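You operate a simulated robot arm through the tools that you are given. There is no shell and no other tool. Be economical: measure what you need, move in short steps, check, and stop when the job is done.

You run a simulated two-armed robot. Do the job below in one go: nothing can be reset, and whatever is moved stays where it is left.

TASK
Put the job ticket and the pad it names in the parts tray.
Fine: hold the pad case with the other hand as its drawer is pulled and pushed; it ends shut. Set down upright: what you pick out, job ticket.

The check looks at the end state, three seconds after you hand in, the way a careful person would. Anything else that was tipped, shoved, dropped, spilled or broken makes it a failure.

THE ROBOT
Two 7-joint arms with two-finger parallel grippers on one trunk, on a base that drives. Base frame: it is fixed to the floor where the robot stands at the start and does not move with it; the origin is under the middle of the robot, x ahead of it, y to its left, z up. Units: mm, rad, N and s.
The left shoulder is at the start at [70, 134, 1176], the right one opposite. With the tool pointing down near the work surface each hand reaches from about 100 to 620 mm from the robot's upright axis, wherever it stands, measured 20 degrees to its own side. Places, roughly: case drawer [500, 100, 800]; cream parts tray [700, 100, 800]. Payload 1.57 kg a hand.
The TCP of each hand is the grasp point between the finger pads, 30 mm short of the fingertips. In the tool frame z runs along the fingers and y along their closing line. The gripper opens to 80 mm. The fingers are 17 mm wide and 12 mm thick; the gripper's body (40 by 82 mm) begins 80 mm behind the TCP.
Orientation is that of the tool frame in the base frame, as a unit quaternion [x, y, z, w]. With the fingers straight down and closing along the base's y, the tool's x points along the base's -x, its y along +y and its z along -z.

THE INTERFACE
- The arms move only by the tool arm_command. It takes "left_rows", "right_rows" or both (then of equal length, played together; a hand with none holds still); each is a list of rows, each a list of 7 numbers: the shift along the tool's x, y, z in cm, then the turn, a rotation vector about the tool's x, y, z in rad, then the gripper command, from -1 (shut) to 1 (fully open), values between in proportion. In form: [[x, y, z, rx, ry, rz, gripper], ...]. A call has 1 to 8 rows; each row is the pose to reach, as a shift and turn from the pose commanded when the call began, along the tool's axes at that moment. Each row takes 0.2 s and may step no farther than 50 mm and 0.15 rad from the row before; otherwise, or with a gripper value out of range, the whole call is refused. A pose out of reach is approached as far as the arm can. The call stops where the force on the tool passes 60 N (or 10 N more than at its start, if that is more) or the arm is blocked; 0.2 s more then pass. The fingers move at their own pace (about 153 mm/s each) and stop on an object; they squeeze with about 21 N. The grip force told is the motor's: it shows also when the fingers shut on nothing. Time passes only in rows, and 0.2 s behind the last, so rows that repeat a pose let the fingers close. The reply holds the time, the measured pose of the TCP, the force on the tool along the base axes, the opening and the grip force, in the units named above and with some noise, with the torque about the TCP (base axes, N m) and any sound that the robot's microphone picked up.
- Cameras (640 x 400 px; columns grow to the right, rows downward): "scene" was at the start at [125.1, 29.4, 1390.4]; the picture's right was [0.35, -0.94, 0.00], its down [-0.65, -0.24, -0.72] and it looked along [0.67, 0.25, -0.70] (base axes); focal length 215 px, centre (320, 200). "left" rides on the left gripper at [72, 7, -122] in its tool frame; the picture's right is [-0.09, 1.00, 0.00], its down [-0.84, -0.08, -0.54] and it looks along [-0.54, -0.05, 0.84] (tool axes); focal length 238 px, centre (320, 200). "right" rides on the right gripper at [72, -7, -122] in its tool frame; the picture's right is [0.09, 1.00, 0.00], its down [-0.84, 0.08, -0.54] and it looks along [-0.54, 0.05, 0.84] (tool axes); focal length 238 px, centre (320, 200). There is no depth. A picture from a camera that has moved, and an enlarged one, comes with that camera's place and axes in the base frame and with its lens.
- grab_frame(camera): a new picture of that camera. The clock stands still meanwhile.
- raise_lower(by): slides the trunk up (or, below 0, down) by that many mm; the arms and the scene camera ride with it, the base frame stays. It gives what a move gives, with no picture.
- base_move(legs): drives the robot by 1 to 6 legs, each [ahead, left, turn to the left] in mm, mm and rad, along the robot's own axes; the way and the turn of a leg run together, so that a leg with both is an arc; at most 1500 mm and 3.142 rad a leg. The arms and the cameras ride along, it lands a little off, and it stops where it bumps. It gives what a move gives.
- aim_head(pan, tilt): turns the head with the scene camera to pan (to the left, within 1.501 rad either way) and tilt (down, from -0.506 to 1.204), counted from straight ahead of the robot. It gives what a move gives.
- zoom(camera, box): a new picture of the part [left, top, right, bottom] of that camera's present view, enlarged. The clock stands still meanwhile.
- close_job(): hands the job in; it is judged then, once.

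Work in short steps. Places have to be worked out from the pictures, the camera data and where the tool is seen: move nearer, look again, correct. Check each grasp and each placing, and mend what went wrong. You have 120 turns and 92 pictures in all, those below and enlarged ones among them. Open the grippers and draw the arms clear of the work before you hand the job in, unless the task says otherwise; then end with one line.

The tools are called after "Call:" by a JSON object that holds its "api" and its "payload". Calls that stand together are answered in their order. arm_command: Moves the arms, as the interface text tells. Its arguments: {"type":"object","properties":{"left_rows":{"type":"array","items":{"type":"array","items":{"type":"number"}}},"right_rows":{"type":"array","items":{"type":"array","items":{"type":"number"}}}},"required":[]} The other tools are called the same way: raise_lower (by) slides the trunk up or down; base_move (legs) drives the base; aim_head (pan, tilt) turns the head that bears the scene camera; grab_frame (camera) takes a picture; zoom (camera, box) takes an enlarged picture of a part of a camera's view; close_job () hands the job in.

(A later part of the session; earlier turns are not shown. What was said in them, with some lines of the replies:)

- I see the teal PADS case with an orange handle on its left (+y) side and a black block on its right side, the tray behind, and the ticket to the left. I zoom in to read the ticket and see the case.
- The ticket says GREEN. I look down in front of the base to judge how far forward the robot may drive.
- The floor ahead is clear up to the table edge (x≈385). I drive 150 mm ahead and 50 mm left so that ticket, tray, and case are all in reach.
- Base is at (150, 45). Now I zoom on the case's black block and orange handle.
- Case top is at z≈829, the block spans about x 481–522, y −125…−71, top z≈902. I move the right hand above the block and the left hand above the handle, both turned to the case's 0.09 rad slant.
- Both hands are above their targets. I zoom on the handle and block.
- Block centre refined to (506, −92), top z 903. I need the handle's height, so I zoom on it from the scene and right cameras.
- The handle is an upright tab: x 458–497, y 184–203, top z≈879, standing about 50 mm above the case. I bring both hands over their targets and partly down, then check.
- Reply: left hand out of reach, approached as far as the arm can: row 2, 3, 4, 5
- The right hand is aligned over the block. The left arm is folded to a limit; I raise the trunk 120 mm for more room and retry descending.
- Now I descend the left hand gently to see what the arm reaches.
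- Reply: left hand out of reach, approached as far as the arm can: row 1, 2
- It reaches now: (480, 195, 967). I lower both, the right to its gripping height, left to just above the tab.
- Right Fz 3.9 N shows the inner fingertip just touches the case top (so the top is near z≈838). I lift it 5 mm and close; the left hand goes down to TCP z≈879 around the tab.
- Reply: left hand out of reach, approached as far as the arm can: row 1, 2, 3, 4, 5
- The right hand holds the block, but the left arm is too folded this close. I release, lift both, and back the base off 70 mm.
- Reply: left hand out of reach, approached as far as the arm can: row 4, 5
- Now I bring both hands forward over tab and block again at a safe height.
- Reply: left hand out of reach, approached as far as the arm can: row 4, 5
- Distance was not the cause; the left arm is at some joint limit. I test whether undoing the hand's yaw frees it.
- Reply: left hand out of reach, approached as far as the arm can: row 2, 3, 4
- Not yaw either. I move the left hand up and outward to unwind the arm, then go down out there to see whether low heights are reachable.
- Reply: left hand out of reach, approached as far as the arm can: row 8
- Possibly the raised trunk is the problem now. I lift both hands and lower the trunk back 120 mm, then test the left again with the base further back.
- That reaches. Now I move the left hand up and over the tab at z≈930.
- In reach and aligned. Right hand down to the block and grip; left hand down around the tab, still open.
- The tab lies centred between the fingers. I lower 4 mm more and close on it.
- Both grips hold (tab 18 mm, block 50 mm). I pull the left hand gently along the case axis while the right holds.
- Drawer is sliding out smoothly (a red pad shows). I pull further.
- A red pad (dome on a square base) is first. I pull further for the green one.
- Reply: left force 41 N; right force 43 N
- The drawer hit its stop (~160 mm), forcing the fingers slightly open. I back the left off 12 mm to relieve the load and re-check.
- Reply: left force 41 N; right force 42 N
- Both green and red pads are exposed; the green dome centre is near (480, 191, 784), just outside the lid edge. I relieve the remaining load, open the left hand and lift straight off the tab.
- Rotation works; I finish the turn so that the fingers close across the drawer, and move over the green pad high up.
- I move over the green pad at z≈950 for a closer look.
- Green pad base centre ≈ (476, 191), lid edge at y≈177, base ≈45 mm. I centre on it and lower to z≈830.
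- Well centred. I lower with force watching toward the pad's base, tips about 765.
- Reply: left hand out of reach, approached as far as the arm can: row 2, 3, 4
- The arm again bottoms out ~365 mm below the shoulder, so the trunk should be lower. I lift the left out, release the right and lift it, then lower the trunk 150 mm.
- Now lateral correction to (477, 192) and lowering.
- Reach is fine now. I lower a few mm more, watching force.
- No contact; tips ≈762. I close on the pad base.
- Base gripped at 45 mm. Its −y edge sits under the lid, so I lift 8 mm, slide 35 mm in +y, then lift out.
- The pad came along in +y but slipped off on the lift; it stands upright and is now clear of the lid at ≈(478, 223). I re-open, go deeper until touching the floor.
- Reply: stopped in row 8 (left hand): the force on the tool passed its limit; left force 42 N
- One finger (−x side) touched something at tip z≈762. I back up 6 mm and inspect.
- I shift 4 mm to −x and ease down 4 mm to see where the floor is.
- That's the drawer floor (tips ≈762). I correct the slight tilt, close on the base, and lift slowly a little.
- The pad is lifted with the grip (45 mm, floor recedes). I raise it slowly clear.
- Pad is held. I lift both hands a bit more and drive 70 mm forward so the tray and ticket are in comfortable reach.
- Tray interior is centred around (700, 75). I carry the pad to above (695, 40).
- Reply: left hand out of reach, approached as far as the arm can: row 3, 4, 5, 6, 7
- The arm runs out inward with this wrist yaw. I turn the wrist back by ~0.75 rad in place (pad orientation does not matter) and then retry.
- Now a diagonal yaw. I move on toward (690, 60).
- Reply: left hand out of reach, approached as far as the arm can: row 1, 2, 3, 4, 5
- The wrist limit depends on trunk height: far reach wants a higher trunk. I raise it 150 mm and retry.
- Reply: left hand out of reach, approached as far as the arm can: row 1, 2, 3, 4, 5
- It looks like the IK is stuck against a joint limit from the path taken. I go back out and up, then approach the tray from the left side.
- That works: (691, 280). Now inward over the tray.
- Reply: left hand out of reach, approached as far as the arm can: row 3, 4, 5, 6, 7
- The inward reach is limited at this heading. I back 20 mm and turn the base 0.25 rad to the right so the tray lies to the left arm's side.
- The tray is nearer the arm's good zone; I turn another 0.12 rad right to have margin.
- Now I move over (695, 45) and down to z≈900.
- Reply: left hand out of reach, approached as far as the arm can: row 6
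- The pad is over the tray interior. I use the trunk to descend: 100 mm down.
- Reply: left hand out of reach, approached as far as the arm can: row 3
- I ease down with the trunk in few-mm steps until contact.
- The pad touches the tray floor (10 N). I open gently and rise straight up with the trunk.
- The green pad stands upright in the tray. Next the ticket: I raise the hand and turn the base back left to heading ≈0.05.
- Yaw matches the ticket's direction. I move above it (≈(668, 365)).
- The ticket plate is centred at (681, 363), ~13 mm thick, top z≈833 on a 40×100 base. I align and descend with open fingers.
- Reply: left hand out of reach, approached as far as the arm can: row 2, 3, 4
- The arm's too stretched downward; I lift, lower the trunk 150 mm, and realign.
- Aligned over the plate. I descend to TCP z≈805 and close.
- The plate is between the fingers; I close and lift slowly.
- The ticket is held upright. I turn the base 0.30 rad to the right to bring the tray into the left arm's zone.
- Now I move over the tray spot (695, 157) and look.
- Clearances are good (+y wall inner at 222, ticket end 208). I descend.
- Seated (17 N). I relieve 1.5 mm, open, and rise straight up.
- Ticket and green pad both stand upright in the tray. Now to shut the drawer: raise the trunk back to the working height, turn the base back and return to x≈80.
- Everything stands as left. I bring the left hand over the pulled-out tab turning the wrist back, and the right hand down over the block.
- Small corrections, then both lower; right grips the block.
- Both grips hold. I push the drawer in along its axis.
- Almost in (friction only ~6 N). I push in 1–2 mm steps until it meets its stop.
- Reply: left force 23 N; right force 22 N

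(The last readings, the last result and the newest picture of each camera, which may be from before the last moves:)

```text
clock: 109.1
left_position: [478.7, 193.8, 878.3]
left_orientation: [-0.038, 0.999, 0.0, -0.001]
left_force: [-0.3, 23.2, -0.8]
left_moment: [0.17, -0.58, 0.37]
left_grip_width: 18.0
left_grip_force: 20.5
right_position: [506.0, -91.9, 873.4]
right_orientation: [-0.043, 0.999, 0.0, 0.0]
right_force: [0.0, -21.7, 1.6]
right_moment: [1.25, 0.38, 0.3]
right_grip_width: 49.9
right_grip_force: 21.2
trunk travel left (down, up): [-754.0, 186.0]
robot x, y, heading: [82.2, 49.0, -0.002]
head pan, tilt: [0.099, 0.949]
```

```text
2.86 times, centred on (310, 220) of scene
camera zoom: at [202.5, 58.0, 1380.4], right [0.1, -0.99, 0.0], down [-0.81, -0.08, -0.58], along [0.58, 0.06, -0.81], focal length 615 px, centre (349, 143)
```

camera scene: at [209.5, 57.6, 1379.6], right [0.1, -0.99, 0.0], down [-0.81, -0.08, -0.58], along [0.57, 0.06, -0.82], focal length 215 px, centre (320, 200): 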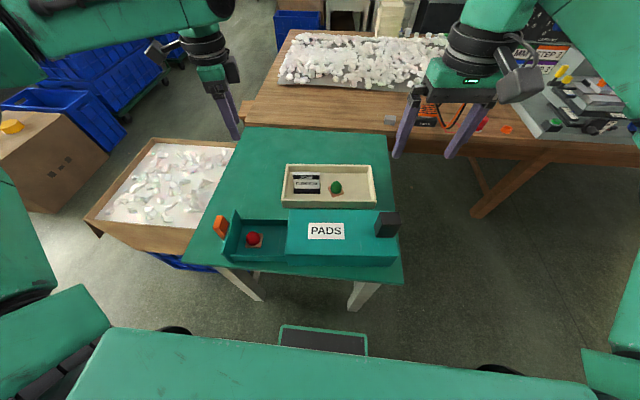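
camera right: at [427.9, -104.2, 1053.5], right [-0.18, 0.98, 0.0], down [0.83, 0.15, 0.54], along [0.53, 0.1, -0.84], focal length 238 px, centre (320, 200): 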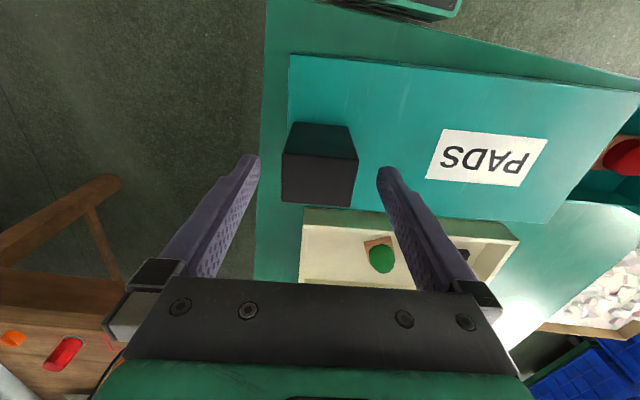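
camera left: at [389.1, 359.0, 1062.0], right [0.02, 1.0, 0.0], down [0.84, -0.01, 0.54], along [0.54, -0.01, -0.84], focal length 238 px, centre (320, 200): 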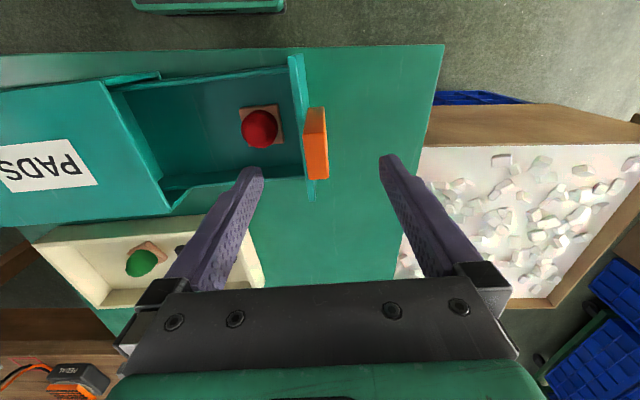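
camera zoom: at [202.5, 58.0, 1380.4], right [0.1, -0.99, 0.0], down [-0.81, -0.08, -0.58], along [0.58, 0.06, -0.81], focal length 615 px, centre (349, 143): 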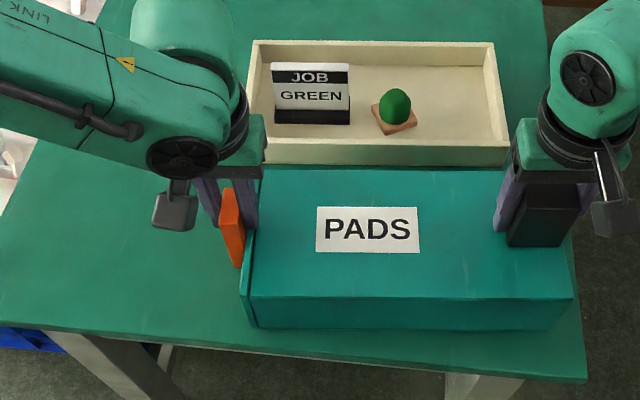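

It's at the stop (23 N), shut. I relieve the push 2 mm, release the left and lift, then the right.

Call:
{"api": "arm_command", "payload": {"left_rows": [[0, 0.15, 0, 0, 0, 0, -1], [0, 0.15, 0, 0, 0, 0, 0], [0, 0.15, 0, 0, 0, 0, 1], [0, 0.15, 0, 0, 0, 0, 1], [0, 0.15, -3, 0, 0, 0, 1], [0, 0.15, -7, 0, 0, 0, 1], [0, 0.15, -11, 0, 0, 0, 1]]}}

Call:
{"api": "arm_command", "payload": {"right_rows": [[0, 0, 0, 0, 0, 0, 0.3], [0, 0, 0, 0, 0, 0, 1], [0, 0, -3, 0, 0, 0, 1], [0, 0, -7, 0, 0, 0, 1], [0, 0, -11, 0, 0, 0, 1], [0, 0, -15, 0, 0, 0, 1]]}}

Call:
{"api": "grab_frame", "payload": {"camera": "left"}}

Call:
{"api": "zoom", "payload": {"camera": "right", "box": [250, 0, 640, 300]}}

```text
clock: 110.7
left_position: [478.0, 195.4, 988.2]
left_orientation: [-0.036, 0.999, -0.002, -0.001]
left_force: [-0.9, 0.4, 0.8]
left_moment: [-0.01, -0.01, 0.01]
left_grip_width: 80.1
left_grip_force: 0.0
right_position: [504.4, -90.6, 873.7]
right_orientation: [-0.046, 0.999, 0.0, 0.0]
right_force: [-0.1, 0.3, 0.6]
right_moment: [-0.68, -0.03, 0.05]
right_grip_width: 50.1
right_grip_force: 20.9
trunk travel left (down, up): [-754.0, 186.0]
robot x, y, heading: [84.2, 49.9, 0.002]
head pan, tilt: [0.099, 0.949]
```

```text
clock: 112.1
left_position: [478.0, 195.0, 988.3]
left_orientation: [-0.037, 0.999, -0.002, 0.0]
left_force: [-0.4, 0.3, 1.0]
left_moment: [0.04, 0.02, -0.01]
left_grip_width: 80.0
left_grip_force: 0.0
right_position: [503.1, -91.3, 1023.8]
right_orientation: [-0.045, 0.999, 0.0, -0.001]
right_force: [-0.2, -0.2, -0.3]
right_moment: [0.0, -0.01, 0.0]
right_grip_width: 79.9
right_grip_force: 0.1
trunk travel left (down, up): [-754.0, 186.0]
robot x, y, heading: [79.0, 51.9, -0.004]
head pan, tilt: [0.099, 0.949]
```

```text
12 pictures are left
camera left: at [405.2, 198.2, 1109.5], right [0.02, 1.0, 0.0], down [0.84, -0.01, 0.54], along [0.54, -0.01, -0.84], focal length 238 px, centre (320, 200)
```

left: 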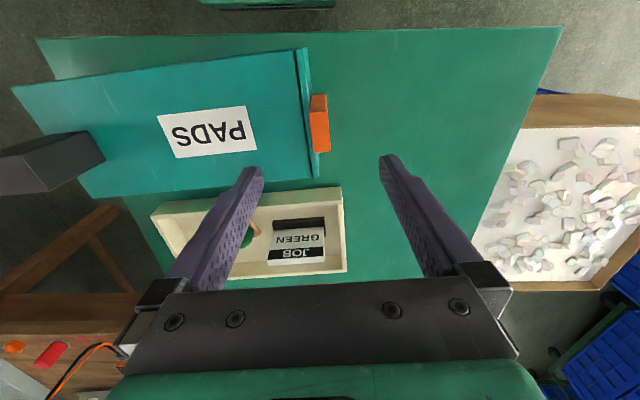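

```text
1.33 times, centred on (445, 150) of right
camera zoom: at [433.7, -103.3, 1143.9], right [-0.18, 0.98, 0.0], down [0.83, 0.15, 0.54], along [0.53, 0.1, -0.84], focal length 318 px, centre (153, 267)
```

zoom: 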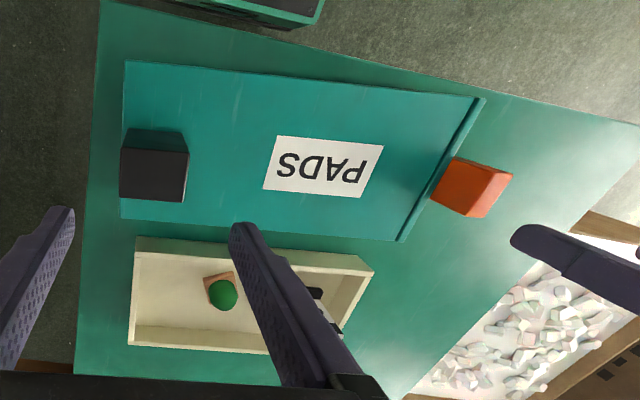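

The drawer looks shut. I check the panel gap closely against the initial look.

Call:
{"api": "zoom", "payload": {"camera": "left", "box": [260, 30, 360, 200]}}

Call:
{"api": "base_move", "payload": {"legs": [[-150, 0, 0]]}}

Call:
{"api": "zoom", "payload": {"camera": "scene", "box": [220, 120, 420, 260]}}

```text
2.35 times, centred on (310, 115) of left
camera zoom: at [405.2, 198.2, 1109.5], right [0.02, 1.0, 0.0], down [0.84, -0.01, 0.54], along [0.54, -0.01, -0.84], focal length 561 px, centre (344, 400)
```

zoom: 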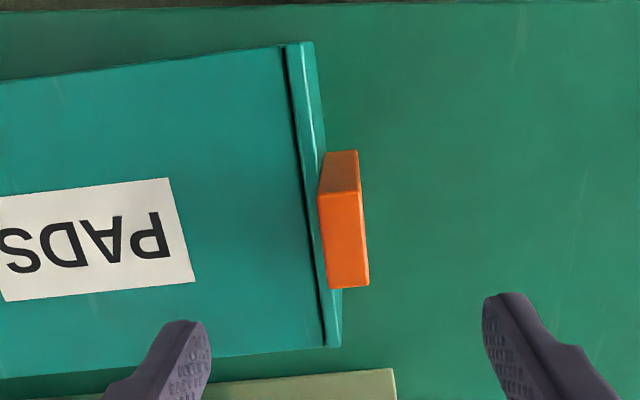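

```text
clock: 113.5
left_position: [332.3, 195.4, 986.7]
left_orientation: [-0.036, 0.999, -0.002, -0.001]
left_force: [-0.1, 0.8, -0.5]
left_moment: [0.02, 0.04, -0.01]
left_grip_width: 79.9
left_grip_force: 0.0
right_position: [357.8, -92.0, 1022.3]
right_orientation: [-0.045, 0.999, 0.0, -0.001]
right_force: [-0.2, -0.6, 0.2]
right_moment: [-0.01, 0.01, 0.02]
right_grip_width: 80.1
right_grip_force: 0.1
trunk travel left (down, up): [-754.0, 186.0]
robot x, y, heading: [-65.4, 49.7, -0.0]
head pan, tilt: [0.099, 0.949]
```

```text
2.86 times, centred on (320, 190) of scene
camera zoom: at [56.8, 57.9, 1380.1], right [0.1, -1.0, 0.0], down [-0.81, -0.08, -0.58], along [0.58, 0.06, -0.81], focal length 615 px, centre (320, 229)
```

zoom: 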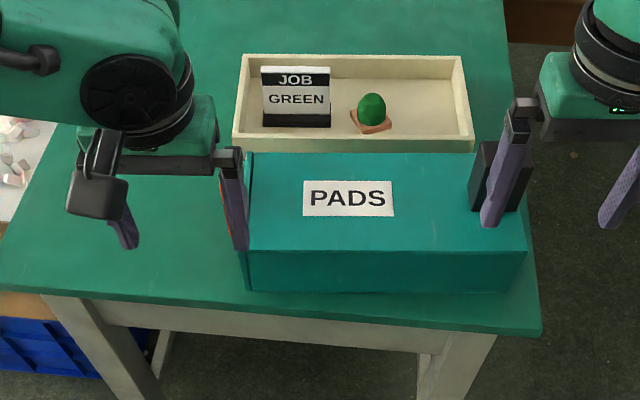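

The drawer is shut with the same hairline gap as at the start. The ticket and the green pad stand upright in the tray, the grippers are open and the arms are clear, so I hand in.

Call:
{"api": "close_job", "payload": {}}

```text
The job is handed in.
```

The job ticket and the green pad it names are standing upright in the parts tray, the case drawer is shut, and the job is handed in.
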